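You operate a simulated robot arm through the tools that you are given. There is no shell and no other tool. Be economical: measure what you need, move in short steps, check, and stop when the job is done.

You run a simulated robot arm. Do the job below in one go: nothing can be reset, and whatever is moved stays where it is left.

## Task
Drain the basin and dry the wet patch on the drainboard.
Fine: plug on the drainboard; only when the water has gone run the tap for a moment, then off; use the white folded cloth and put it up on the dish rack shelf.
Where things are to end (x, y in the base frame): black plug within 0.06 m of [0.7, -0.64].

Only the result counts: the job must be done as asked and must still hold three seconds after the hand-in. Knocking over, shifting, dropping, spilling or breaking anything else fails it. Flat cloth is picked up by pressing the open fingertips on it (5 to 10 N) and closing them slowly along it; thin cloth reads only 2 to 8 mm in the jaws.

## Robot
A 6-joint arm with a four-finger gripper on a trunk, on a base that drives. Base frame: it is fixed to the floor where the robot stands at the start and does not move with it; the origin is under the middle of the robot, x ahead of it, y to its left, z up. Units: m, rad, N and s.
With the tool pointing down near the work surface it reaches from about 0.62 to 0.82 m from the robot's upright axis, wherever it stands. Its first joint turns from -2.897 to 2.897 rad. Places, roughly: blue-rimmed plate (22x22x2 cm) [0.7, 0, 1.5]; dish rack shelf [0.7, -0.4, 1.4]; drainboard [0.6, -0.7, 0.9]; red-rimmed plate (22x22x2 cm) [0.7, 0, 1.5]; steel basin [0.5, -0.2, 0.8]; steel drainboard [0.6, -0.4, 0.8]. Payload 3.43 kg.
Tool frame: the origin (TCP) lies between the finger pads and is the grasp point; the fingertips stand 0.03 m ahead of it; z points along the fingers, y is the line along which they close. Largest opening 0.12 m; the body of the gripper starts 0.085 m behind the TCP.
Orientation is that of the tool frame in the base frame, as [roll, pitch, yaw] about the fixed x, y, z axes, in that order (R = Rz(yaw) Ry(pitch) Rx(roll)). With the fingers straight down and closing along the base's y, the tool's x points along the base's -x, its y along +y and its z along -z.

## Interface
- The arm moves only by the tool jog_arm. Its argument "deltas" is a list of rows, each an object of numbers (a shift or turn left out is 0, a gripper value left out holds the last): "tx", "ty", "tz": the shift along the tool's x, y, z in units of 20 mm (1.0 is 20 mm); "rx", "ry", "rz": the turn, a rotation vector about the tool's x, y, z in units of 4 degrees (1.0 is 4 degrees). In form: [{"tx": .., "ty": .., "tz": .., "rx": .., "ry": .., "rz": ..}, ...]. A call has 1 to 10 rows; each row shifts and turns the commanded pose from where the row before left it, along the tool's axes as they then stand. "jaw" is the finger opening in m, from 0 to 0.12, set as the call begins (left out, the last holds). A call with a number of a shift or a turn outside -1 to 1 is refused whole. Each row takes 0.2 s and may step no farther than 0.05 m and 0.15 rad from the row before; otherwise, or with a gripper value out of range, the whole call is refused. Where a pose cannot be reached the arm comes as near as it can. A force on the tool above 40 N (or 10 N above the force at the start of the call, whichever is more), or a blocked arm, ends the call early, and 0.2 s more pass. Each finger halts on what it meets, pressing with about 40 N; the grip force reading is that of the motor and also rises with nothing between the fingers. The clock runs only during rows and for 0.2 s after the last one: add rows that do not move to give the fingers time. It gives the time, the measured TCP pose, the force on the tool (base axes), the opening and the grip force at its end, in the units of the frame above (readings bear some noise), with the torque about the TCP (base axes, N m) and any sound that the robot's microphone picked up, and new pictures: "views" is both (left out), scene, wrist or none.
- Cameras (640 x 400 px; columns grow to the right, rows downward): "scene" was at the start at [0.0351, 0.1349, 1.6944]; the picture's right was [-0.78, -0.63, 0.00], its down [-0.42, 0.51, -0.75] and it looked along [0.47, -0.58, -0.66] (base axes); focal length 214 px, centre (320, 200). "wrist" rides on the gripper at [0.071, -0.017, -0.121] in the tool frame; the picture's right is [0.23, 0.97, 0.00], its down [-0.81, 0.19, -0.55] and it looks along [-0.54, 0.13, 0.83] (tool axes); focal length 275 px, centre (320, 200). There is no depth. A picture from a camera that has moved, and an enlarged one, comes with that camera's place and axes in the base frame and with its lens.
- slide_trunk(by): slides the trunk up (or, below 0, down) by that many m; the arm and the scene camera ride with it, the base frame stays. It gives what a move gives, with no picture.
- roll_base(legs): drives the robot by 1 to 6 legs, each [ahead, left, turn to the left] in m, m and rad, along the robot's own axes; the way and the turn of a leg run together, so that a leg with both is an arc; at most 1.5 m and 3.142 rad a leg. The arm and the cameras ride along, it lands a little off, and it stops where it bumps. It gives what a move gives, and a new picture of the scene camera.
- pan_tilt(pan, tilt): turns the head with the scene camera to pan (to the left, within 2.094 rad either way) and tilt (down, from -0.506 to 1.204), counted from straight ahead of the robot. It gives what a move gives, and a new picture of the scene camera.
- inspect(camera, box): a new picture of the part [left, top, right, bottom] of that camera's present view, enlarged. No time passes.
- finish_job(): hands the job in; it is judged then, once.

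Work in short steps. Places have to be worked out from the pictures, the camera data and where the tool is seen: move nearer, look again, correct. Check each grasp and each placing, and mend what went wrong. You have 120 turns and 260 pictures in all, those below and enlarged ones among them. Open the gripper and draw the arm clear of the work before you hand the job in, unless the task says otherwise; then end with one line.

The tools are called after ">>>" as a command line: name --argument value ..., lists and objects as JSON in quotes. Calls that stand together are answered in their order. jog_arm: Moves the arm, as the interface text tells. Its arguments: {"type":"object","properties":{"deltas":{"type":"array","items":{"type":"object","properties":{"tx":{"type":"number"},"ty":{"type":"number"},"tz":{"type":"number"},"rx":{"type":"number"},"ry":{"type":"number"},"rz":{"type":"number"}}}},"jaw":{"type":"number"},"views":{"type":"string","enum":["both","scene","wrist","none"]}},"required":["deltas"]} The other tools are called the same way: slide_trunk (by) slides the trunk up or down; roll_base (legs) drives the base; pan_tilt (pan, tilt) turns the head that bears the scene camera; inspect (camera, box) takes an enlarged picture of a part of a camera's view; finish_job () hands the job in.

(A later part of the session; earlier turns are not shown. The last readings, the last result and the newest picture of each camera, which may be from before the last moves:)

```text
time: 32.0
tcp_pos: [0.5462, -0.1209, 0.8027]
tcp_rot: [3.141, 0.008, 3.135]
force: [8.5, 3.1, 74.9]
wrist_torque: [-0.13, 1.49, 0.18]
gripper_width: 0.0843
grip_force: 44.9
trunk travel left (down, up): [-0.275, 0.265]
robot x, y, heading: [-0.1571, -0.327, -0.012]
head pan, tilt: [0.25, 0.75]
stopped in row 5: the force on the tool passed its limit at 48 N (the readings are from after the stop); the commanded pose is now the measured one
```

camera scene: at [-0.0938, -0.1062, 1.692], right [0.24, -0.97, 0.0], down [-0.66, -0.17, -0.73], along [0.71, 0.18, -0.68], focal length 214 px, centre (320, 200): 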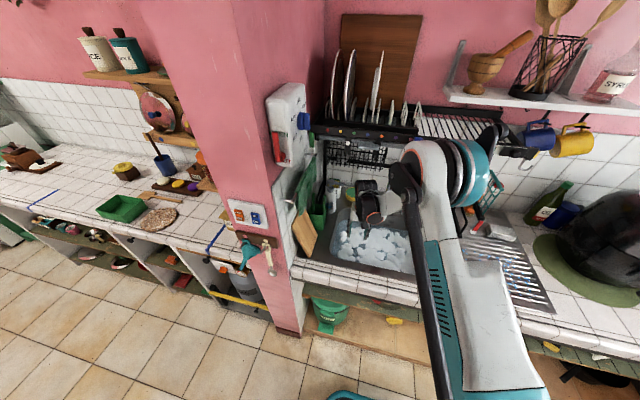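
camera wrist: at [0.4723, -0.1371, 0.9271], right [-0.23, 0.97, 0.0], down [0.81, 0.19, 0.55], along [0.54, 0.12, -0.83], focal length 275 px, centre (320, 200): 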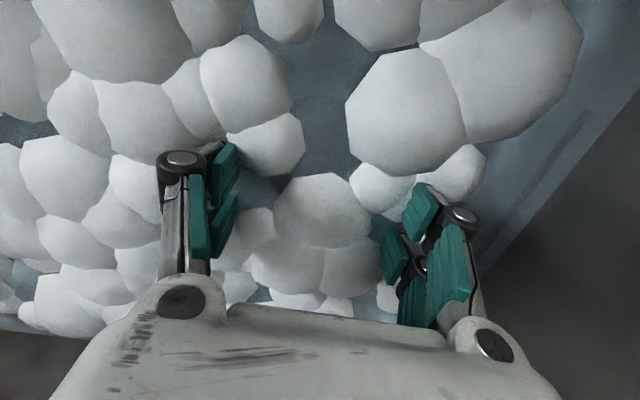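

Tips slid inward on the dished floor around the plug; I ease up 3 mm and close.

>>> jog_arm --deltas '[{"tz": -0.2}, {}, {}, {}]' --views "none" --jaw 0.0

>>> inspect --camera "wrist" --box '[160, 60, 480, 260]'

```text
time: 32.7
tcp_pos: [0.5457, -0.1219, 0.8063]
tcp_rot: [-3.141, 0.007, 3.136]
force: [-5.6, -6.5, 65.5]
wrist_torque: [0.57, 1.17, -0.12]
gripper_width: 0.0648
grip_force: 44.5
trunk travel left (down, up): [-0.275, 0.265]
robot x, y, heading: [-0.1588, -0.3256, -0.009]
head pan, tilt: [0.25, 0.75]
stopped in row 3: the force on the tool passed its limit at 87 N (the readings are from after the stop); the commanded pose is now the measured one
```

```text
2.00 times, centred on (320, 160) of wrist
camera zoom: at [0.4725, -0.1385, 0.9276], right [-0.22, 0.97, 0.0], down [0.81, 0.19, 0.56], along [0.54, 0.12, -0.83], focal length 551 px, centre (320, 280)
```

zoom: 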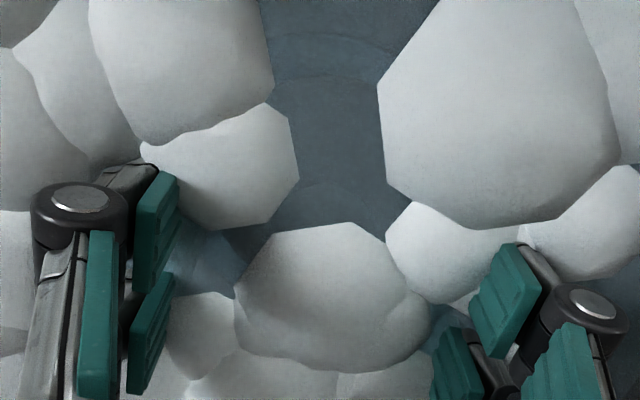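

The closing fingers are riding on the plug's rim and pushing up; I raise a few mm to let them close on the knob.

>>> jog_arm --deltas '[{"tz": -0.25}, {"tz": -0.1}, {}, {}]' --views "none" --jaw 0.0

```text
time: 33.7
tcp_pos: [0.5487, -0.1216, 0.8069]
tcp_rot: [-3.14, 0.004, 3.134]
force: [-13.8, -16.8, -3.9]
wrist_torque: [-0.52, 0.39, 0.07]
gripper_width: 0.0643
grip_force: 39.9
trunk travel left (down, up): [-0.275, 0.265]
robot x, y, heading: [-0.1548, -0.3243, -0.002]
head pan, tilt: [0.25, 0.75]
```

The jaw holds 0.064 m — apparently the plug itself. I lift gently and watch the force.

>>> jog_arm --deltas '[{"tz": -0.25}, {"tz": -0.25}, {"tz": -0.25}, {"tz": -0.25}]' --views "none"

>>> inspect --camera "wrist" --box '[160, 60, 480, 260]'

```text
time: 34.7
tcp_pos: [0.5481, -0.1201, 0.8291]
tcp_rot: [-3.139, 0.004, 3.137]
force: [0.6, -1.2, -0.2]
wrist_torque: [0.02, 0.01, 0.01]
gripper_width: 0.0644
grip_force: 39.7
trunk travel left (down, up): [-0.275, 0.265]
robot x, y, heading: [-0.1579, -0.327, -0.005]
head pan, tilt: [0.25, 0.75]
```

```text
2.00 times, centred on (320, 160) of wrist
camera zoom: at [0.4761, -0.1363, 0.9496], right [-0.22, 0.97, 0.0], down [0.81, 0.19, 0.56], along [0.54, 0.12, -0.83], focal length 551 px, centre (320, 280)
```

zoom: 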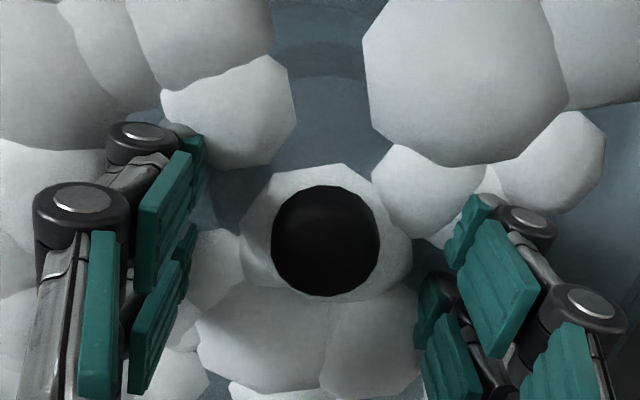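

The plug is out and held (knob visible). I lift it to z≈1.03 and pull back clear of the spout, checking the drain.

>>> jog_arm --deltas '[{"tz": -1}, {"tz": -1}, {"tz": -1}, {"tz": -1, "tx": 0.5}, {"tz": -1, "tx": 1}, {"tz": -1, "tx": 1}, {"tz": -1, "tx": 1}, {"tz": -1, "tx": 1}, {"tz": -1, "tx": 1}, {"tz": -1}]'

```text
time: 36.9
tcp_pos: [0.437, -0.1192, 1.0278]
tcp_rot: [-3.14, 0.003, 3.137]
force: [0.0, -0.5, 0.3]
wrist_torque: [-0.02, 0.01, -0.03]
gripper_width: 0.0645
grip_force: 40.7
trunk travel left (down, up): [-0.275, 0.265]
robot x, y, heading: [-0.1569, -0.3236, 0.001]
head pan, tilt: [0.25, 0.75]
camera scene: at [-0.094, -0.1065, 1.6921], right [0.24, -0.97, 0.0], down [-0.66, -0.17, -0.73], along [0.71, 0.18, -0.68], focal length 214 px, centre (320, 200)
camera wrist: at [0.3649, -0.136, 1.1487], right [-0.22, 0.97, 0.0], down [0.81, 0.19, 0.56], along [0.54, 0.12, -0.83], focal length 275 px, centre (320, 200)
```

scene: 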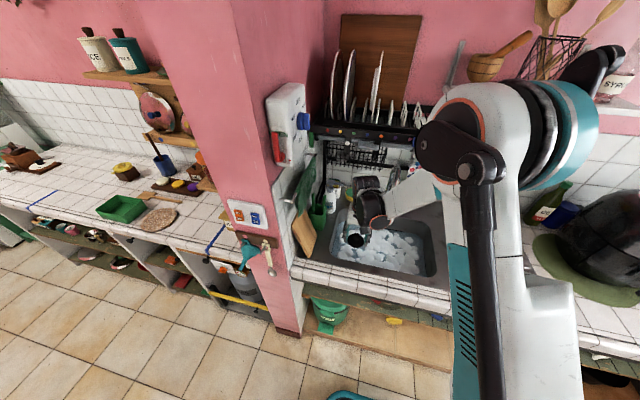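
wrist: 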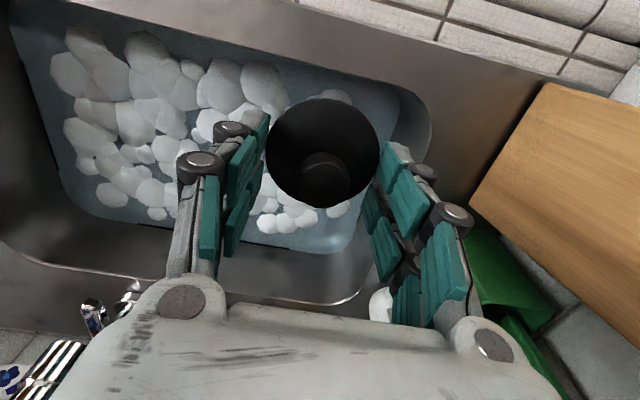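

Plug held squarely. Now I strafe right with the hand over the counter front.

>>> roll_base --legs '[[0, -0.36, 0]]'

>>> jog_arm --deltas '[{}]' --views "wrist"

>>> inspect --camera "scene" --box '[320, 80, 520, 240]'

```text
time: 39.2
tcp_pos: [0.4359, -0.4773, 1.0269]
tcp_rot: [-3.139, 0.004, 3.139]
force: [0.6, -1.2, -0.3]
wrist_torque: [0.01, 0.01, 0.01]
gripper_width: 0.0647
grip_force: 40.4
trunk travel left (down, up): [-0.275, 0.265]
robot x, y, heading: [-0.1587, -0.6878, -0.0]
head pan, tilt: [0.25, 0.75]
camera scene: at [-0.0954, -0.4666, 1.6922], right [0.25, -0.97, 0.0], down [-0.66, -0.17, -0.73], along [0.71, 0.18, -0.68], focal length 214 px, centre (320, 200)
```

scene: 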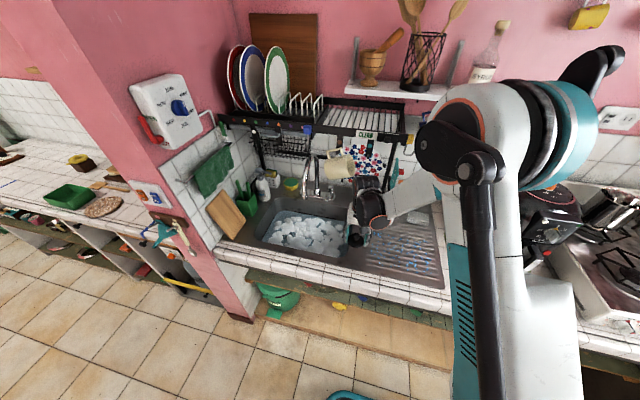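

```text
time: 39.6
tcp_pos: [0.4367, -0.4775, 1.0273]
tcp_rot: [-3.138, 0.004, 3.138]
force: [-0.8, -0.9, -0.9]
wrist_torque: [-0.01, 0.0, 0.02]
gripper_width: 0.0644
grip_force: 39.7
trunk travel left (down, up): [-0.275, 0.265]
robot x, y, heading: [-0.159, -0.6874, -0.004]
head pan, tilt: [0.25, 0.75]
camera wrist: at [0.3638, -0.4939, 1.1484], right [-0.23, 0.97, 0.0], down [0.81, 0.19, 0.56], along [0.54, 0.12, -0.83], focal length 275 px, centre (320, 200)
```

wrist: 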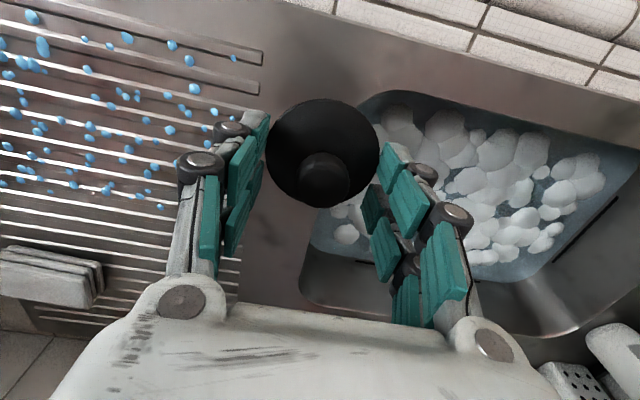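

```text
2.50 times, centred on (420, 160) of scene
camera zoom: at [-0.0953, -0.4659, 1.6921], right [0.25, -0.97, 0.0], down [-0.66, -0.17, -0.73], along [0.71, 0.18, -0.68], focal length 536 px, centre (70, 300)
```

zoom: 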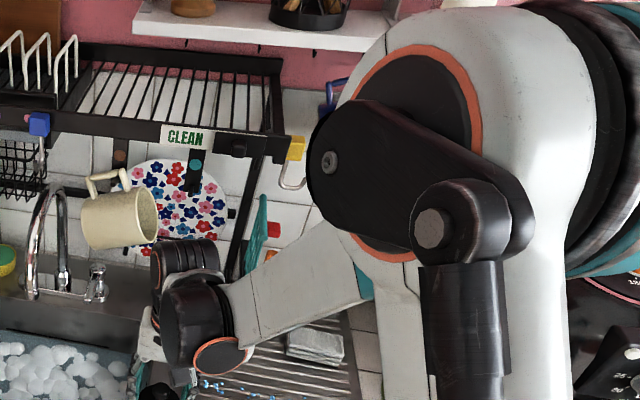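

I move the hand right to y≈-0.68 at the same x and look at the space ahead.

>>> jog_arm --deltas '[{"ty": -1}, {"ty": -1}, {"ty": -1}, {"ty": -1}, {"ty": -1}, {"ty": -1}, {"ty": -1}, {"ty": -1}, {"ty": -1}, {"ty": -1}]'

```text
time: 41.8
tcp_pos: [0.4357, -0.6761, 1.0276]
tcp_rot: [-3.14, 0.003, 3.139]
force: [-0.5, 0.5, -0.7]
wrist_torque: [-0.01, -0.03, 0.01]
gripper_width: 0.0643
grip_force: 39.8
trunk travel left (down, up): [-0.275, 0.265]
robot x, y, heading: [-0.157, -0.6875, -0.001]
head pan, tilt: [0.25, 0.75]
camera scene: at [-0.0954, -0.4664, 1.6922], right [0.25, -0.97, 0.0], down [-0.66, -0.17, -0.73], along [0.71, 0.18, -0.68], focal length 214 px, centre (320, 200)
camera wrist: at [0.3638, -0.6933, 1.1488], right [-0.23, 0.97, 0.0], down [0.81, 0.19, 0.56], along [0.54, 0.12, -0.83], focal length 275 px, centre (320, 200)
```

scene: 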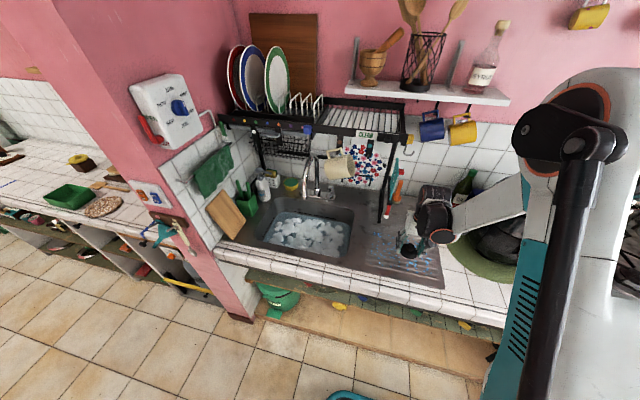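
wrist: 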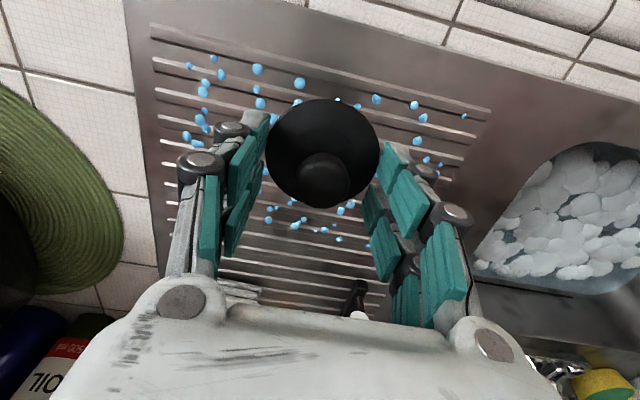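

>>> inspect --camera "scene" --box '[340, 120, 460, 290]'

>>> inspect --camera "wrist" --box '[200, 200, 480, 330]'

```text
2.35 times, centred on (400, 205) of scene
camera zoom: at [-0.0954, -0.4664, 1.6922], right [0.25, -0.97, 0.0], down [-0.66, -0.17, -0.73], along [0.71, 0.18, -0.68], focal length 505 px, centre (132, 188)
```

zoom: 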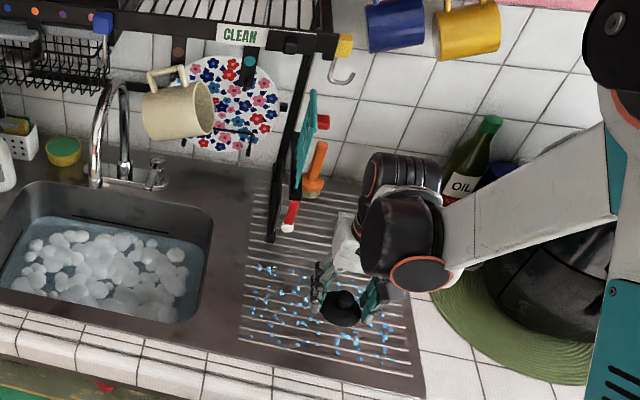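

```text
2.29 times, centred on (340, 265) of wrist
camera zoom: at [0.3638, -0.6933, 1.1488], right [-0.23, 0.97, 0.0], down [0.81, 0.19, 0.56], along [0.54, 0.12, -0.83], focal length 629 px, centre (274, 51)
```

zoom: 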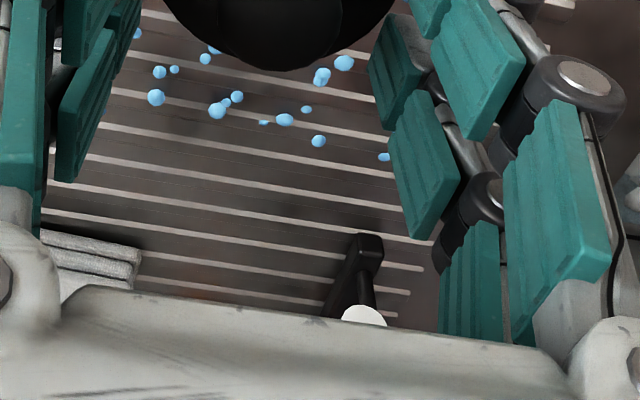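

The frame's red brush end at (0.61,-0.594,0.98) would clash with the gripper's width, so I turn the hand 90° to close along x before going in.

>>> jog_arm --deltas '[{"rz": -1}, {"rz": -1}, {"rz": -1}, {"rz": -1}, {"rz": -1}, {"rz": -1}, {"rz": -1}, {"rz": -1}, {"rz": -1}, {"rz": -1}]' --views "none"

>>> jog_arm --deltas '[{"rz": -1}, {"rz": -1}, {"rz": -1}, {"rz": -1}, {"rz": -1}, {"rz": -1}, {"rz": -1}, {"rz": -1}, {"rz": -1}, {"rz": -1}]' --views "none"

>>> jog_arm --deltas '[{"rz": -1}, {"rz": -1}, {"rz": -0.5}]'

```text
time: 44.0
tcp_pos: [0.4365, -0.6766, 1.0277]
tcp_rot: [-3.137, 0.001, -2.444]
force: [0.8, 0.0, -0.1]
wrist_torque: [-0.03, 0.03, -0.03]
gripper_width: 0.0645
grip_force: 40.2
trunk travel left (down, up): [-0.275, 0.265]
robot x, y, heading: [-0.1556, -0.6842, 0.001]
head pan, tilt: [0.25, 0.75]
```

```text
time: 46.2
tcp_pos: [0.4349, -0.677, 1.027]
tcp_rot: [-3.139, -0.002, -1.747]
force: [0.9, 1.2, -1.0]
wrist_torque: [0.01, 0.03, 0.0]
gripper_width: 0.0642
grip_force: 39.7
trunk travel left (down, up): [-0.275, 0.265]
robot x, y, heading: [-0.158, -0.6852, -0.004]
head pan, tilt: [0.25, 0.75]
```

```text
time: 47.0
tcp_pos: [0.4351, -0.6756, 1.0272]
tcp_rot: [-3.139, -0.002, -1.573]
force: [0.1, 0.2, -1.0]
wrist_torque: [0.01, 0.01, 0.02]
gripper_width: 0.0643
grip_force: 39.6
trunk travel left (down, up): [-0.275, 0.265]
robot x, y, heading: [-0.1561, -0.6859, -0.001]
head pan, tilt: [0.25, 0.75]
camera scene: at [-0.0953, -0.466, 1.6921], right [0.25, -0.97, 0.0], down [-0.66, -0.17, -0.73], along [0.71, 0.18, -0.68], focal length 214 px, centre (320, 200)
camera wrist: at [0.4516, -0.7484, 1.1487], right [-0.97, -0.23, 0.0], down [-0.19, 0.81, 0.55], along [-0.12, 0.54, -0.83], focal length 275 px, centre (320, 200)
```

scene: 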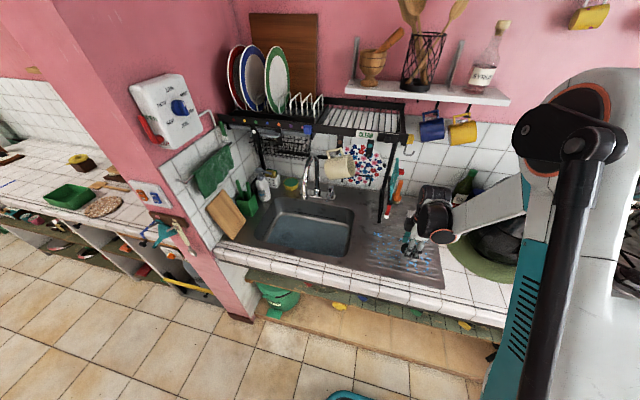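
wrist: 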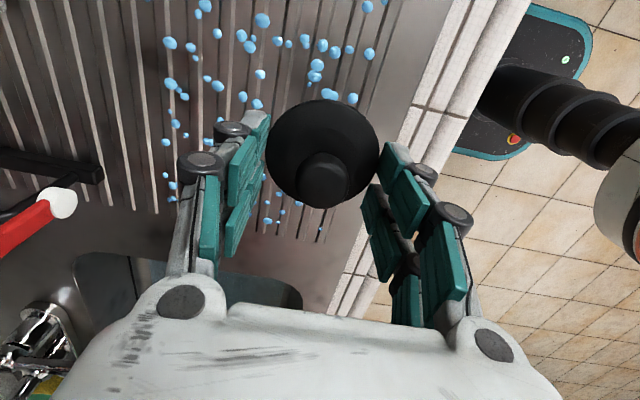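

The basin looks drained already. I drive ahead a little and then jog forward over the target.

>>> roll_base --legs '[[0.08, 0, 0]]'

>>> jog_arm --deltas '[{"ty": -1}, {"ty": -1}, {"ty": -1}, {"ty": -1}, {"ty": -1}]'

```text
time: 48.1
tcp_pos: [0.5177, -0.6762, 1.026]
tcp_rot: [-3.138, -0.002, -1.572]
force: [1.2, 0.0, -0.7]
wrist_torque: [0.04, 0.06, -0.04]
gripper_width: 0.0643
grip_force: 39.8
trunk travel left (down, up): [-0.275, 0.265]
robot x, y, heading: [-0.0802, -0.6864, -0.001]
head pan, tilt: [0.25, 0.75]
camera scene: at [-0.0121, -0.466, 1.692], right [0.25, -0.97, 0.0], down [-0.66, -0.17, -0.73], along [0.71, 0.18, -0.68], focal length 214 px, centre (320, 200)
```

scene: 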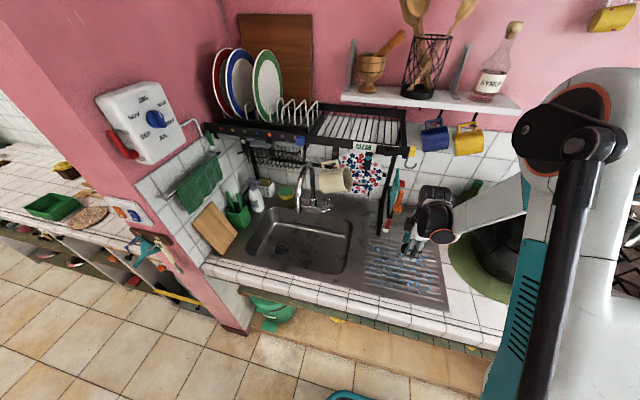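

```text
time: 49.3
tcp_pos: [0.6177, -0.6772, 1.0292]
tcp_rot: [-3.139, -0.001, -1.572]
force: [0.3, 0.4, -1.0]
wrist_torque: [0.03, -0.01, 0.01]
gripper_width: 0.0641
grip_force: 40.1
trunk travel left (down, up): [-0.275, 0.265]
robot x, y, heading: [-0.0733, -0.6849, -0.0]
head pan, tilt: [0.25, 0.75]
camera scene: at [-0.0136, -0.466, 1.6921], right [0.25, -0.97, 0.0], down [-0.66, -0.17, -0.73], along [0.71, 0.18, -0.68], focal length 214 px, centre (320, 200)
camera wrist: at [0.6339, -0.7487, 1.1497], right [-0.97, -0.23, 0.0], down [-0.19, 0.81, 0.55], along [-0.12, 0.54, -0.83], focal length 275 px, centre (320, 200)
```

scene: 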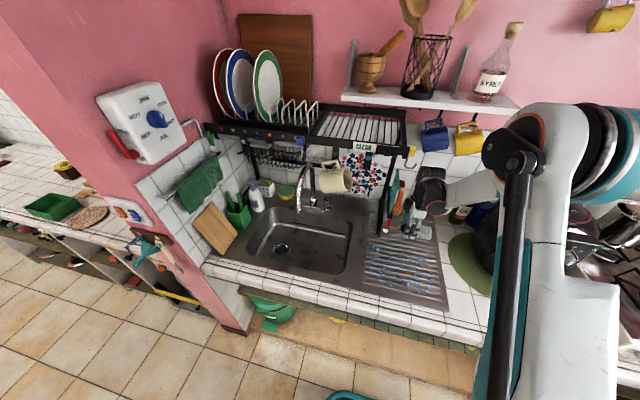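
wrist: 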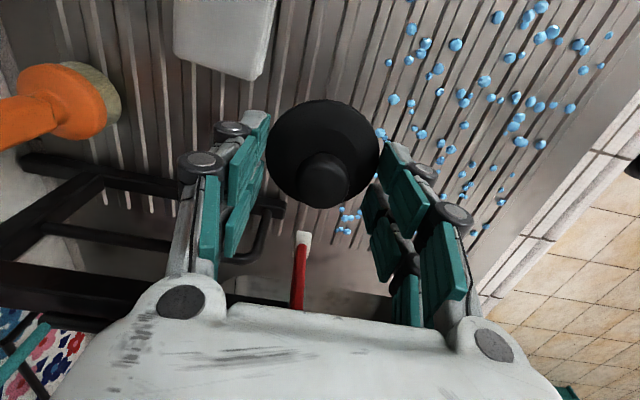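

Clear view: cloth corner at (0.671,-0.696), frame foot and red brush to the left. I move over (0.67,-0.648) and lower.

>>> jog_arm --deltas '[{"ty": -1, "tx": -0.5}, {"ty": -1, "tx": -0.5}, {"ty": -0.6, "tx": -0.45}, {"tz": 1}, {"tz": 1}, {"tz": 1}, {"tz": 1}, {"tz": 0.5}]'

```text
time: 51.2
tcp_pos: [0.6676, -0.6578, 0.9425]
tcp_rot: [-3.133, 0.005, -1.584]
force: [-1.3, 10.8, 20.3]
wrist_torque: [0.48, 0.08, -0.11]
gripper_width: 0.064
grip_force: 40.1
trunk travel left (down, up): [-0.275, 0.265]
robot x, y, heading: [-0.0788, -0.688, -0.003]
head pan, tilt: [0.25, 0.75]
stopped in row 8: the force on the tool passed its limit at 44 N (the readings are from after the stop); the commanded pose is now the measured one
camera scene: at [-0.0185, -0.4709, 1.6928], right [0.24, -0.97, 0.0], down [-0.66, -0.16, -0.73], along [0.71, 0.18, -0.68], focal length 214 px, centre (320, 200)
camera wrist: at [0.6829, -0.731, 1.0638], right [-0.98, -0.22, -0.01], down [-0.18, 0.81, 0.55], along [-0.11, 0.54, -0.83], focal length 275 px, centre (320, 200)
```

scene: 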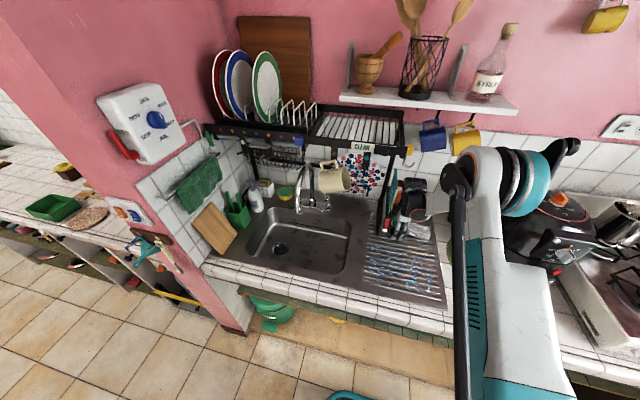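
wrist: 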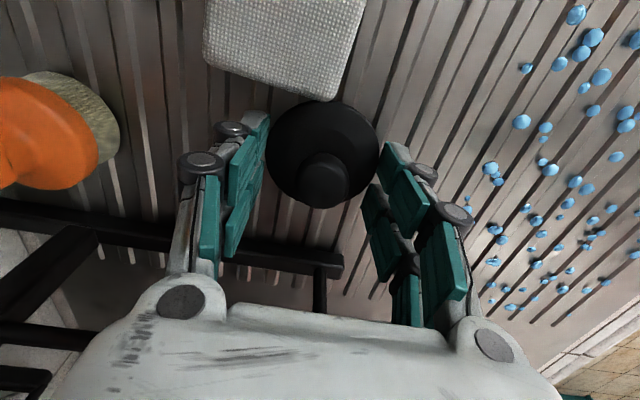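

Contact at TCP z 0.943 with some sideways force; I ease up slightly and look closer before releasing.

>>> jog_arm --deltas '[{"tz": -0.4}, {}]' --views "none"

>>> inspect --camera "scene" --box '[360, 140, 460, 260]'

>>> inspect --camera "wrist" --box '[180, 60, 460, 320]'

```text
time: 51.8
tcp_pos: [0.672, -0.6577, 0.9455]
tcp_rot: [-3.139, 0.002, -1.584]
force: [-0.9, -0.1, -0.9]
wrist_torque: [0.04, -0.03, 0.0]
gripper_width: 0.0643
grip_force: 40.2
trunk travel left (down, up): [-0.275, 0.265]
robot x, y, heading: [-0.0771, -0.6852, -0.003]
head pan, tilt: [0.25, 0.75]
```

```text
3.33 times, centred on (410, 200) of scene
camera zoom: at [-0.0126, -0.472, 1.6925], right [0.25, -0.97, 0.0], down [-0.66, -0.16, -0.73], along [0.71, 0.18, -0.68], focal length 715 px, centre (20, 200)
```

zoom: 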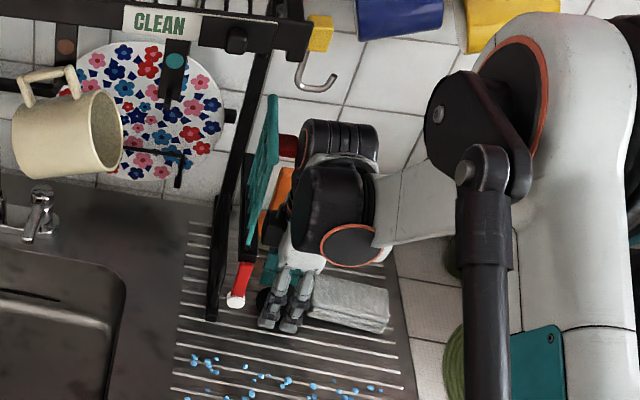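

```text
1.54 times, centred on (320, 190) of wrist
camera zoom: at [0.6871, -0.7309, 1.0676], right [-0.98, -0.22, 0.0], down [-0.18, 0.81, 0.55], along [-0.12, 0.54, -0.83], focal length 424 px, centre (320, 215)
```

zoom: 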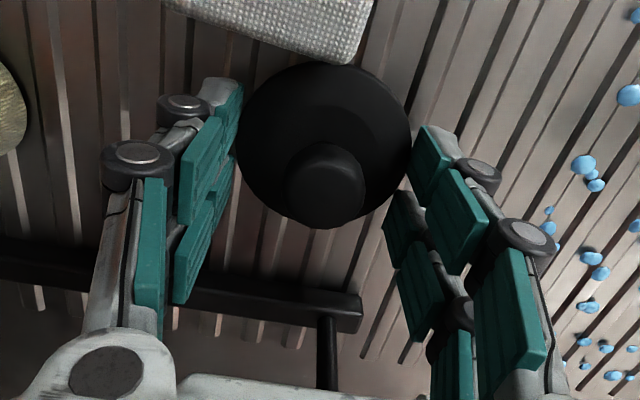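

The force vanished after easing up, so it was the plug meeting the board (z≈0.90). I shift 1 cm away from the cloth, lower to light contact.

>>> jog_arm --deltas '[{"tz": -0.3}, {"tx": -0.5}, {"tz": 0.3}, {"tz": 0.1}, {"tz": 0.1}]' --views "none"

>>> inspect --camera "wrist" --box '[180, 60, 460, 320]'

```text
time: 53.0
tcp_pos: [0.6702, -0.6568, 0.9453]
tcp_rot: [-3.136, 0.005, -1.59]
force: [-0.5, -0.1, -1.1]
wrist_torque: [0.03, 0.0, -0.03]
gripper_width: 0.064
grip_force: 40.5
trunk travel left (down, up): [-0.275, 0.265]
robot x, y, heading: [-0.08, -0.6828, -0.003]
head pan, tilt: [0.25, 0.75]
```

```text
1.54 times, centred on (320, 190) of wrist
camera zoom: at [0.6851, -0.7299, 1.0661], right [-0.98, -0.21, -0.01], down [-0.18, 0.81, 0.56], along [-0.11, 0.55, -0.83], focal length 424 px, centre (320, 215)
```

zoom: 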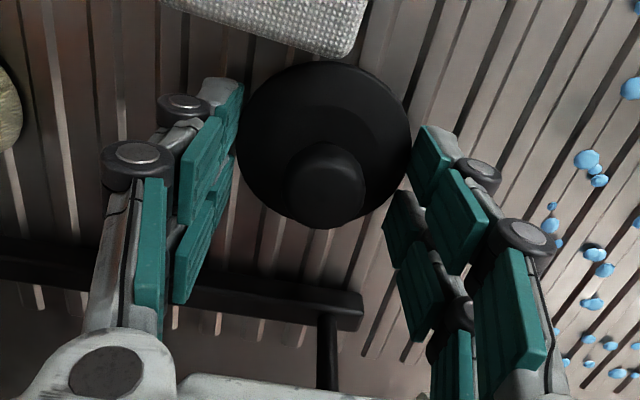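

The hand stays at y −0.657 (fine: 0.034 m from target, clear of the cloth). I lower to light contact here.

>>> jog_arm --deltas '[{"tx": 0.4, "tz": 0.1}, {"tz": 0.1}, {"tz": 0.1}]' --views "none"

>>> jog_arm --deltas '[{"tz": 0.1}, {"tz": 0.1}]' --views "none"

```text
time: 53.8
tcp_pos: [0.6701, -0.6584, 0.9436]
tcp_rot: [-3.135, 0.002, -1.589]
force: [0.0, 9.7, 18.6]
wrist_torque: [0.36, 0.04, -0.13]
gripper_width: 0.0644
grip_force: 40.4
trunk travel left (down, up): [-0.275, 0.265]
robot x, y, heading: [-0.0759, -0.6868, -0.002]
head pan, tilt: [0.25, 0.75]
stopped in row 3: the force on the tool passed its limit at 47 N (the readings are from after the stop); the commanded pose is now the measured one
```

```text
time: 54.2
tcp_pos: [0.6705, -0.6588, 0.9432]
tcp_rot: [-3.136, 0.003, -1.589]
force: [-4.3, 10.0, 27.7]
wrist_torque: [0.34, 0.13, -0.05]
gripper_width: 0.0642
grip_force: 39.9
trunk travel left (down, up): [-0.275, 0.265]
robot x, y, heading: [-0.0786, -0.6888, -0.001]
head pan, tilt: [0.25, 0.75]
stopped in row 2: the force on the tool passed its limit at 45 N (the readings are from after the stop); the commanded pose is now the measured one
```

Contact is central under the plug at z≈0.90, i.e. the board. I release.

>>> jog_arm --deltas '[{"tz": -0.15}, {}, {}]' --jaw 0.088 --views "wrist"

>>> jog_arm --deltas '[{"tz": -0.5}, {"tz": -1}, {"tz": -1}, {"tz": -1}, {"tz": -1}]'

```text
time: 55.0
tcp_pos: [0.6742, -0.6587, 0.9413]
tcp_rot: [-3.141, -0.001, -1.587]
force: [0.4, -0.7, -1.0]
wrist_torque: [-0.03, -0.01, -0.02]
gripper_width: 0.0878
grip_force: 0.1
trunk travel left (down, up): [-0.275, 0.265]
robot x, y, heading: [-0.0758, -0.6858, -0.001]
head pan, tilt: [0.25, 0.75]
camera wrist: at [0.6887, -0.7317, 1.0631], right [-0.98, -0.21, 0.0], down [-0.18, 0.81, 0.55], along [-0.12, 0.54, -0.83], focal length 275 px, centre (320, 200)
```

wrist: 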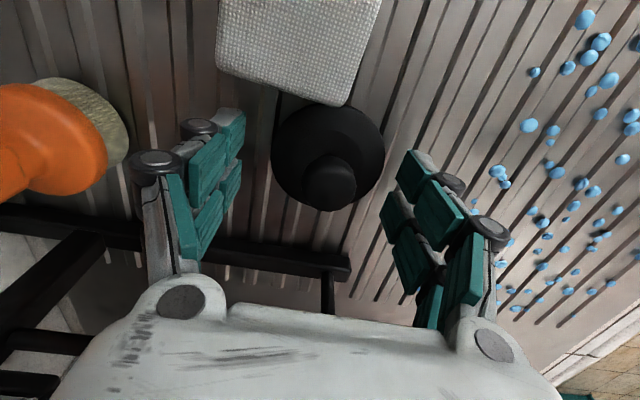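

```text
time: 56.2
tcp_pos: [0.6716, -0.6556, 1.0331]
tcp_rot: [-3.139, 0.001, -1.584]
force: [-0.3, 1.2, -0.2]
wrist_torque: [-0.04, 0.01, 0.0]
gripper_width: 0.0881
grip_force: 0.1
trunk travel left (down, up): [-0.275, 0.265]
robot x, y, heading: [-0.0766, -0.6867, -0.003]
head pan, tilt: [0.25, 0.75]
camera scene: at [-0.0132, -0.467, 1.6922], right [0.25, -0.97, 0.0], down [-0.66, -0.17, -0.73], along [0.71, 0.18, -0.68], focal length 214 px, centre (320, 200)
camera wrist: at [0.6869, -0.7275, 1.154], right [-0.98, -0.22, 0.0], down [-0.18, 0.81, 0.55], along [-0.12, 0.54, -0.83], focal length 275 px, centre (320, 200)
```

scene: 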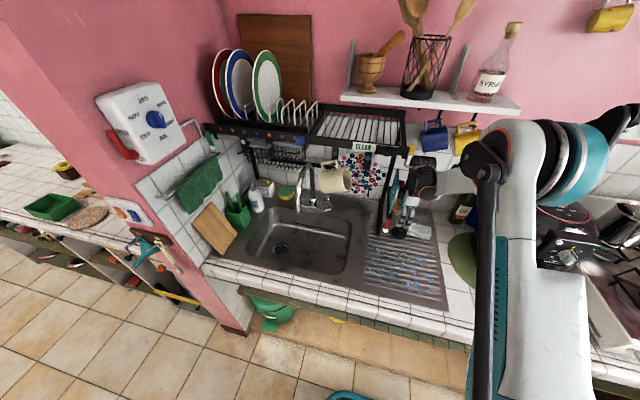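
wrist: 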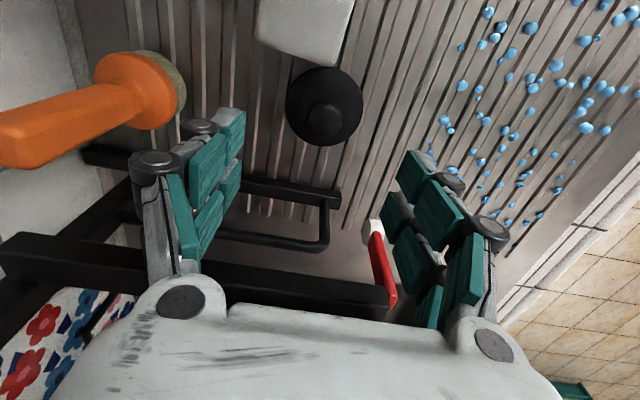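

Plug is on the drainboard at about (0.671,-0.665). I check the basin and listen, zooming in.

>>> inspect --camera "scene" --box '[230, 180, 370, 290]'

>>> inspect --camera "scene" --box '[340, 120, 460, 260]'

```text
3.64 times, centred on (300, 235) of scene
camera zoom: at [-0.0132, -0.467, 1.6922], right [0.25, -0.97, 0.0], down [-0.66, -0.17, -0.73], along [0.71, 0.18, -0.68], focal length 780 px, centre (393, 73)
```

zoom: 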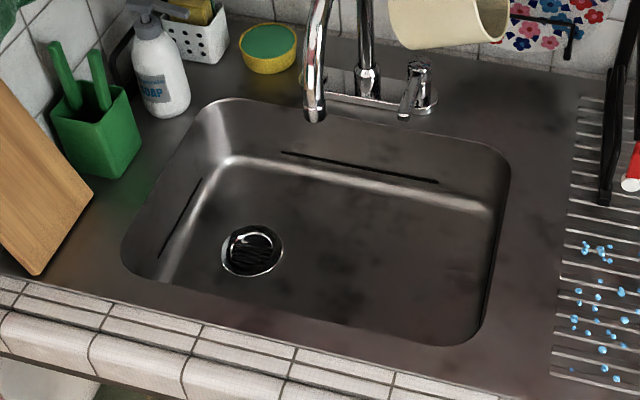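

```text
2.86 times, centred on (400, 190) of scene
camera zoom: at [-0.0132, -0.467, 1.6922], right [0.25, -0.97, 0.0], down [-0.66, -0.17, -0.73], along [0.71, 0.18, -0.68], focal length 613 px, centre (91, 229)
```

zoom: 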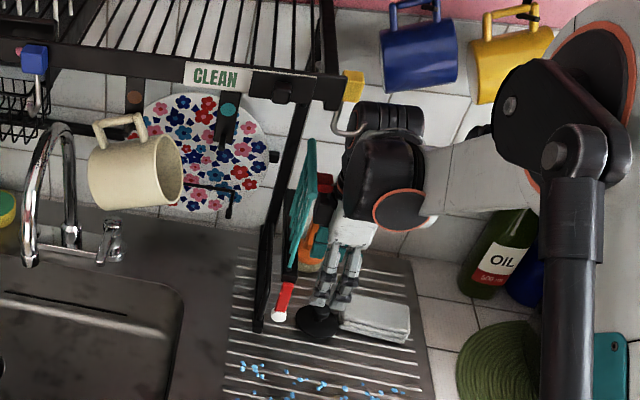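

Basin is empty and the plug stands well. Next the cloth: I back away from the frame and rotate the hand back to closing along y.

>>> jog_arm --deltas '[{"ty": 1}, {"ty": 1}, {"ty": 1, "tx": 1}, {"ty": 1, "tx": 1}, {"tx": 1, "rz": 1}, {"tx": 0.5, "rz": 1}, {"rz": 1}, {"rz": 1}, {"rz": 1}, {"rz": 1}]' --views "none"

>>> jog_arm --deltas '[{"rz": 1}, {"rz": 1}, {"rz": 1}, {"rz": 1}, {"rz": 1}, {"rz": 1}, {"rz": 1}, {"rz": 1}, {"rz": 1}, {"rz": 1}]' --views "none"

>>> jog_arm --deltas '[{"rz": 1}, {"rz": 1}, {"rz": 1}, {"rz": 1}, {"rz": 1}, {"rz": 1}]' --jaw 0.06

```text
time: 58.5
tcp_pos: [0.5902, -0.7256, 1.0321]
tcp_rot: [-3.139, 0.001, -2.005]
force: [-1.0, 0.0, 0.8]
wrist_torque: [0.01, 0.01, 0.01]
gripper_width: 0.0881
grip_force: 0.1
trunk travel left (down, up): [-0.275, 0.265]
robot x, y, heading: [-0.0769, -0.6843, 0.001]
head pan, tilt: [0.25, 0.75]
```

```text
time: 60.6
tcp_pos: [0.5902, -0.7256, 1.0323]
tcp_rot: [-3.137, 0.002, -2.706]
force: [-0.7, 0.0, 0.2]
wrist_torque: [-0.03, -0.01, 0.01]
gripper_width: 0.0882
grip_force: 0.0
trunk travel left (down, up): [-0.275, 0.265]
robot x, y, heading: [-0.0791, -0.6876, -0.002]
head pan, tilt: [0.25, 0.75]
```

```text
time: 62.0
tcp_pos: [0.5915, -0.7252, 1.0325]
tcp_rot: [-3.141, 0.003, -3.122]
force: [0.1, 0.9, -0.5]
wrist_torque: [0.0, -0.01, 0.0]
gripper_width: 0.0601
grip_force: 0.1
trunk travel left (down, up): [-0.275, 0.265]
robot x, y, heading: [-0.0795, -0.6834, -0.002]
head pan, tilt: [0.25, 0.75]
camera scene: at [-0.0135, -0.4663, 1.6921], right [0.25, -0.97, 0.0], down [-0.66, -0.17, -0.73], along [0.71, 0.18, -0.68], focal length 214 px, centre (320, 200)
camera wrist: at [0.5193, -0.7442, 1.1533], right [-0.25, 0.97, 0.0], down [0.81, 0.21, 0.56], along [0.54, 0.14, -0.83], focal length 275 px, centre (320, 200)
```

scene: 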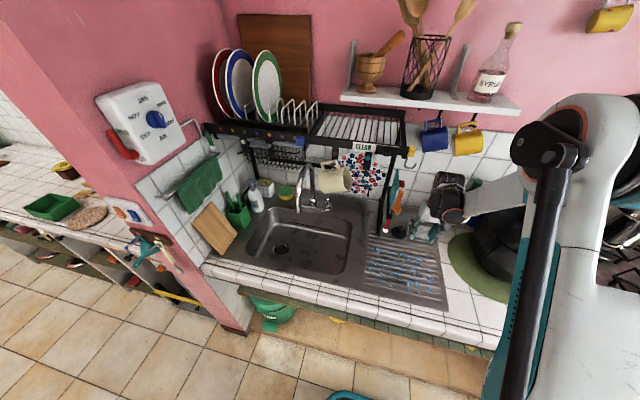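
wrist: 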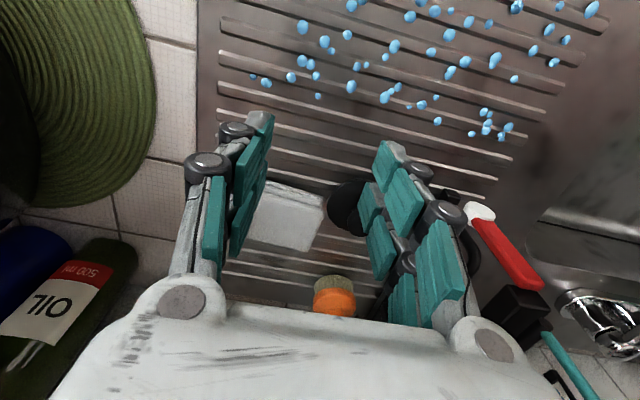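

Cloth spans about x 0.665–0.74, y −0.80…−0.70. I move above its centre (0.70,-0.75).

>>> jog_arm --deltas '[{"tx": -1, "ty": -0.3}, {"tx": -1, "ty": -0.3}, {"tx": -1, "ty": -0.3}, {"tx": -1, "ty": -0.3}, {"tx": -1}, {"tx": -0.4}, {"tz": 0.5}, {"tz": 0.5}]'

```text
time: 63.9
tcp_pos: [0.6988, -0.7465, 1.0119]
tcp_rot: [-3.14, 0.004, -3.123]
force: [0.0, 0.0, 0.0]
wrist_torque: [0.02, 0.01, -0.01]
gripper_width: 0.0601
grip_force: 0.0
trunk travel left (down, up): [-0.275, 0.265]
robot x, y, heading: [-0.0774, -0.6887, -0.002]
head pan, tilt: [0.25, 0.75]
camera scene: at [-0.0132, -0.4663, 1.6921], right [0.25, -0.97, 0.0], down [-0.66, -0.17, -0.73], along [0.71, 0.18, -0.68], focal length 214 px, centre (320, 200)
camera wrist: at [0.6272, -0.7656, 1.1343], right [-0.25, 0.97, 0.0], down [0.81, 0.21, 0.55], along [0.54, 0.14, -0.83], focal length 275 px, centre (320, 200)
```

scene: 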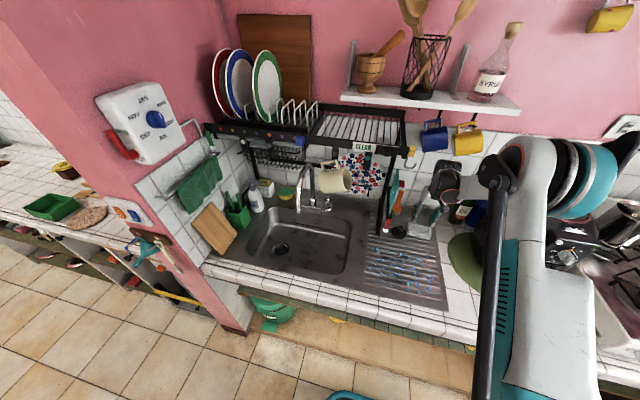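
wrist: 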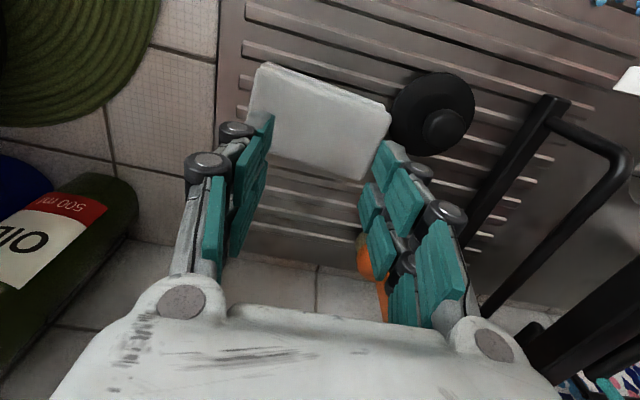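

Aligned over the cloth; plug edge is near, so I use jaw 0.05 and shift 6 mm right, then press down gently.

>>> jog_arm --deltas '[{"ty": -0.3}, {"tz": 1}, {"tz": 1}, {"tz": 0.3}, {"tz": 0.2}]' --jaw 0.05 --views "none"

>>> jog_arm --deltas '[{"tz": 0.15}, {"tz": 0.15}]' --views "wrist"

```text
time: 64.9
tcp_pos: [0.6994, -0.753, 0.9671]
tcp_rot: [-3.139, 0.008, -3.119]
force: [-1.6, 2.2, 18.8]
wrist_torque: [0.14, 0.41, -0.11]
gripper_width: 0.0062
grip_force: 22.1
trunk travel left (down, up): [-0.275, 0.265]
robot x, y, heading: [-0.075, -0.6871, -0.004]
head pan, tilt: [0.25, 0.75]
stopped in row 5: the force on the tool passed its limit at 51 N (the readings are from after the stop); the commanded pose is now the measured one
```

```text
time: 65.5
tcp_pos: [0.6991, -0.7545, 0.9618]
tcp_rot: [-3.139, 0.003, -3.123]
force: [-7.7, -0.2, 23.4]
wrist_torque: [0.0, 0.2, 0.0]
gripper_width: 0.0575
grip_force: 7.9
trunk travel left (down, up): [-0.275, 0.265]
robot x, y, heading: [-0.0762, -0.6884, 0.002]
head pan, tilt: [0.25, 0.75]
camera wrist: at [0.6275, -0.7725, 1.0827], right [-0.25, 0.97, 0.0], down [0.8, 0.21, 0.56], along [0.54, 0.14, -0.83], focal length 275 px, centre (320, 200)
```

wrist: 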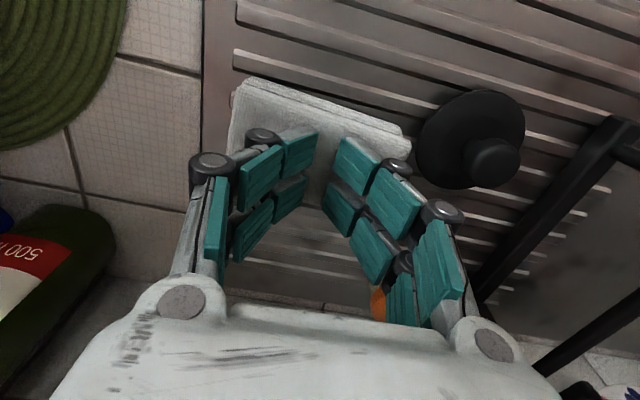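

Fingertips press on the cloth (23 N). I ease up to about 8 N and close slowly.

>>> jog_arm --deltas '[{"tz": -0.1}]' --jaw 0.045 --views "none"

>>> jog_arm --deltas '[{}]' --jaw 0.035 --views "wrist"

```text
time: 65.9
tcp_pos: [0.6986, -0.7542, 0.9672]
tcp_rot: [-3.138, 0.009, -3.122]
force: [-3.3, -1.1, 38.8]
wrist_torque: [-0.01, 0.46, 0.03]
gripper_width: 0.0061
grip_force: 33.3
trunk travel left (down, up): [-0.275, 0.265]
robot x, y, heading: [-0.075, -0.6904, -0.003]
head pan, tilt: [0.25, 0.75]
stopped in row 1: the force on the tool passed its limit at 50 N (the readings are from after the stop); the commanded pose is now the measured one
```

```text
time: 66.3
tcp_pos: [0.6993, -0.7536, 0.9663]
tcp_rot: [-3.14, 0.011, -3.124]
force: [-0.6, -1.0, 41.3]
wrist_torque: [-0.03, 0.16, 0.0]
gripper_width: 0.031
grip_force: 21.9
trunk travel left (down, up): [-0.275, 0.265]
robot x, y, heading: [-0.0794, -0.6869, -0.002]
head pan, tilt: [0.25, 0.75]
camera wrist: at [0.6268, -0.7725, 1.0865], right [-0.25, 0.97, -0.01], down [0.8, 0.21, 0.56], along [0.54, 0.14, -0.83], focal length 275 px, centre (320, 200)
```

wrist: 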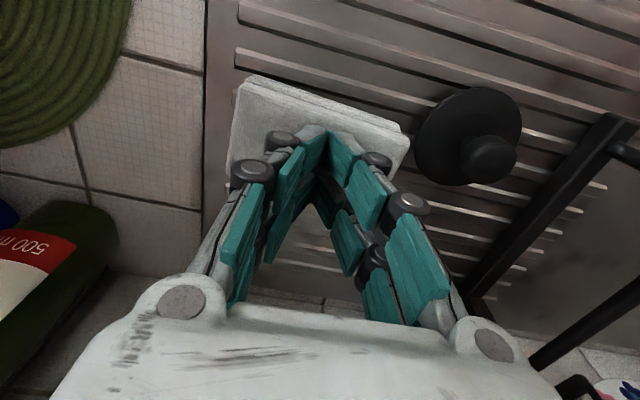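

Pressing draws the fingers together on the cloth. I close fully while easing up a little.

>>> jog_arm --deltas '[{"tz": -0.1}, {}, {}]' --jaw 0.0 --views "none"

>>> jog_arm --deltas '[{"tz": -0.25}, {"tz": -0.5}]' --views "wrist"

```text
time: 67.1
tcp_pos: [0.7001, -0.7537, 0.9674]
tcp_rot: [-3.141, 0.011, -3.122]
force: [-1.7, -2.8, 30.8]
wrist_torque: [-0.07, 0.37, 0.0]
gripper_width: 0.0062
grip_force: 34.0
trunk travel left (down, up): [-0.275, 0.265]
robot x, y, heading: [-0.0758, -0.689, -0.006]
head pan, tilt: [0.25, 0.75]
```

```text
time: 67.7
tcp_pos: [0.7009, -0.7528, 0.9793]
tcp_rot: [-3.14, 0.008, -3.121]
force: [0.7, 0.1, -1.3]
wrist_torque: [0.01, 0.02, -0.01]
gripper_width: 0.0
grip_force: 33.3
trunk travel left (down, up): [-0.275, 0.265]
robot x, y, heading: [-0.0745, -0.6879, -0.001]
head pan, tilt: [0.25, 0.75]
camera wrist: at [0.6288, -0.7721, 1.1004], right [-0.25, 0.97, 0.0], down [0.8, 0.21, 0.56], along [0.54, 0.14, -0.83], focal length 275 px, centre (320, 200)
```

wrist: 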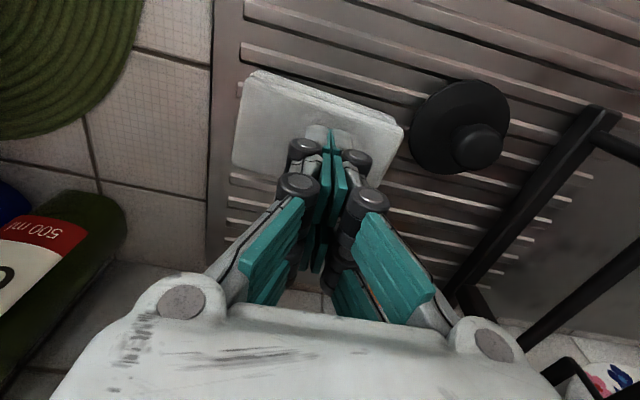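

The pinch slipped (jaw 0.0) — I pressed too hard. I open, press again at 5–10 N and close in small steps, rising slightly as the tips swing down.

>>> jog_arm --deltas '[{"tz": -0.3}, {}, {}, {}]' --jaw 0.06 --views "none"

>>> jog_arm --deltas '[{"tz": 0.4}, {"tz": 0.3}, {"tz": 0.1}, {}]' --views "none"

>>> jog_arm --deltas '[{"tz": 0.05}, {}]' --views "none"

```text
time: 68.7
tcp_pos: [0.7004, -0.7526, 0.9869]
tcp_rot: [-3.141, 0.008, -3.123]
force: [-0.6, 0.2, -0.3]
wrist_torque: [-0.01, -0.01, -0.02]
gripper_width: 0.0599
grip_force: 0.0
trunk travel left (down, up): [-0.275, 0.265]
robot x, y, heading: [-0.0788, -0.6894, 0.0]
head pan, tilt: [0.25, 0.75]
```

```text
time: 69.7
tcp_pos: [0.7012, -0.7539, 0.9703]
tcp_rot: [-3.14, 0.008, -3.122]
force: [1.0, -0.2, 0.0]
wrist_torque: [0.01, -0.02, -0.02]
gripper_width: 0.0598
grip_force: 0.0
trunk travel left (down, up): [-0.275, 0.265]
robot x, y, heading: [-0.078, -0.6866, 0.003]
head pan, tilt: [0.25, 0.75]
```

```text
time: 70.3
tcp_pos: [0.7013, -0.7538, 0.9699]
tcp_rot: [-3.141, 0.009, -3.122]
force: [0.9, 0.1, 2.8]
wrist_torque: [0.06, 0.03, -0.01]
gripper_width: 0.0599
grip_force: 0.1
trunk travel left (down, up): [-0.275, 0.265]
robot x, y, heading: [-0.0765, -0.6845, 0.001]
head pan, tilt: [0.25, 0.75]
```

Light contact at z 0.970. A touch more to reach 5–10 N, then slow closing.

>>> jog_arm --deltas '[{"tz": 0.04}, {}]' --views "none"

>>> jog_arm --deltas '[{}]' --jaw 0.05 --views "none"

>>> jog_arm --deltas '[{}]' --jaw 0.04 --views "none"

```text
time: 70.9
tcp_pos: [0.7016, -0.7541, 0.9693]
tcp_rot: [-3.139, 0.009, -3.122]
force: [3.2, 0.1, 8.2]
wrist_torque: [0.07, 0.04, -0.02]
gripper_width: 0.0603
grip_force: 0.9
trunk travel left (down, up): [-0.275, 0.265]
robot x, y, heading: [-0.0757, -0.6863, -0.006]
head pan, tilt: [0.25, 0.75]
```

```text
time: 71.3
tcp_pos: [0.7001, -0.754, 0.97]
tcp_rot: [-3.139, 0.008, -3.122]
force: [-1.5, 0.4, 9.2]
wrist_torque: [0.2, 0.09, 0.03]
gripper_width: 0.0511
grip_force: 0.0
trunk travel left (down, up): [-0.275, 0.265]
robot x, y, heading: [-0.0759, -0.6817, -0.004]
head pan, tilt: [0.25, 0.75]
```

```text
time: 71.7
tcp_pos: [0.7008, -0.7537, 0.971]
tcp_rot: [-3.139, 0.011, -3.121]
force: [1.5, 2.3, 19.4]
wrist_torque: [0.22, 0.12, 0.05]
gripper_width: 0.0396
grip_force: 0.0
trunk travel left (down, up): [-0.275, 0.265]
robot x, y, heading: [-0.0773, -0.6853, -0.002]
head pan, tilt: [0.25, 0.75]
```

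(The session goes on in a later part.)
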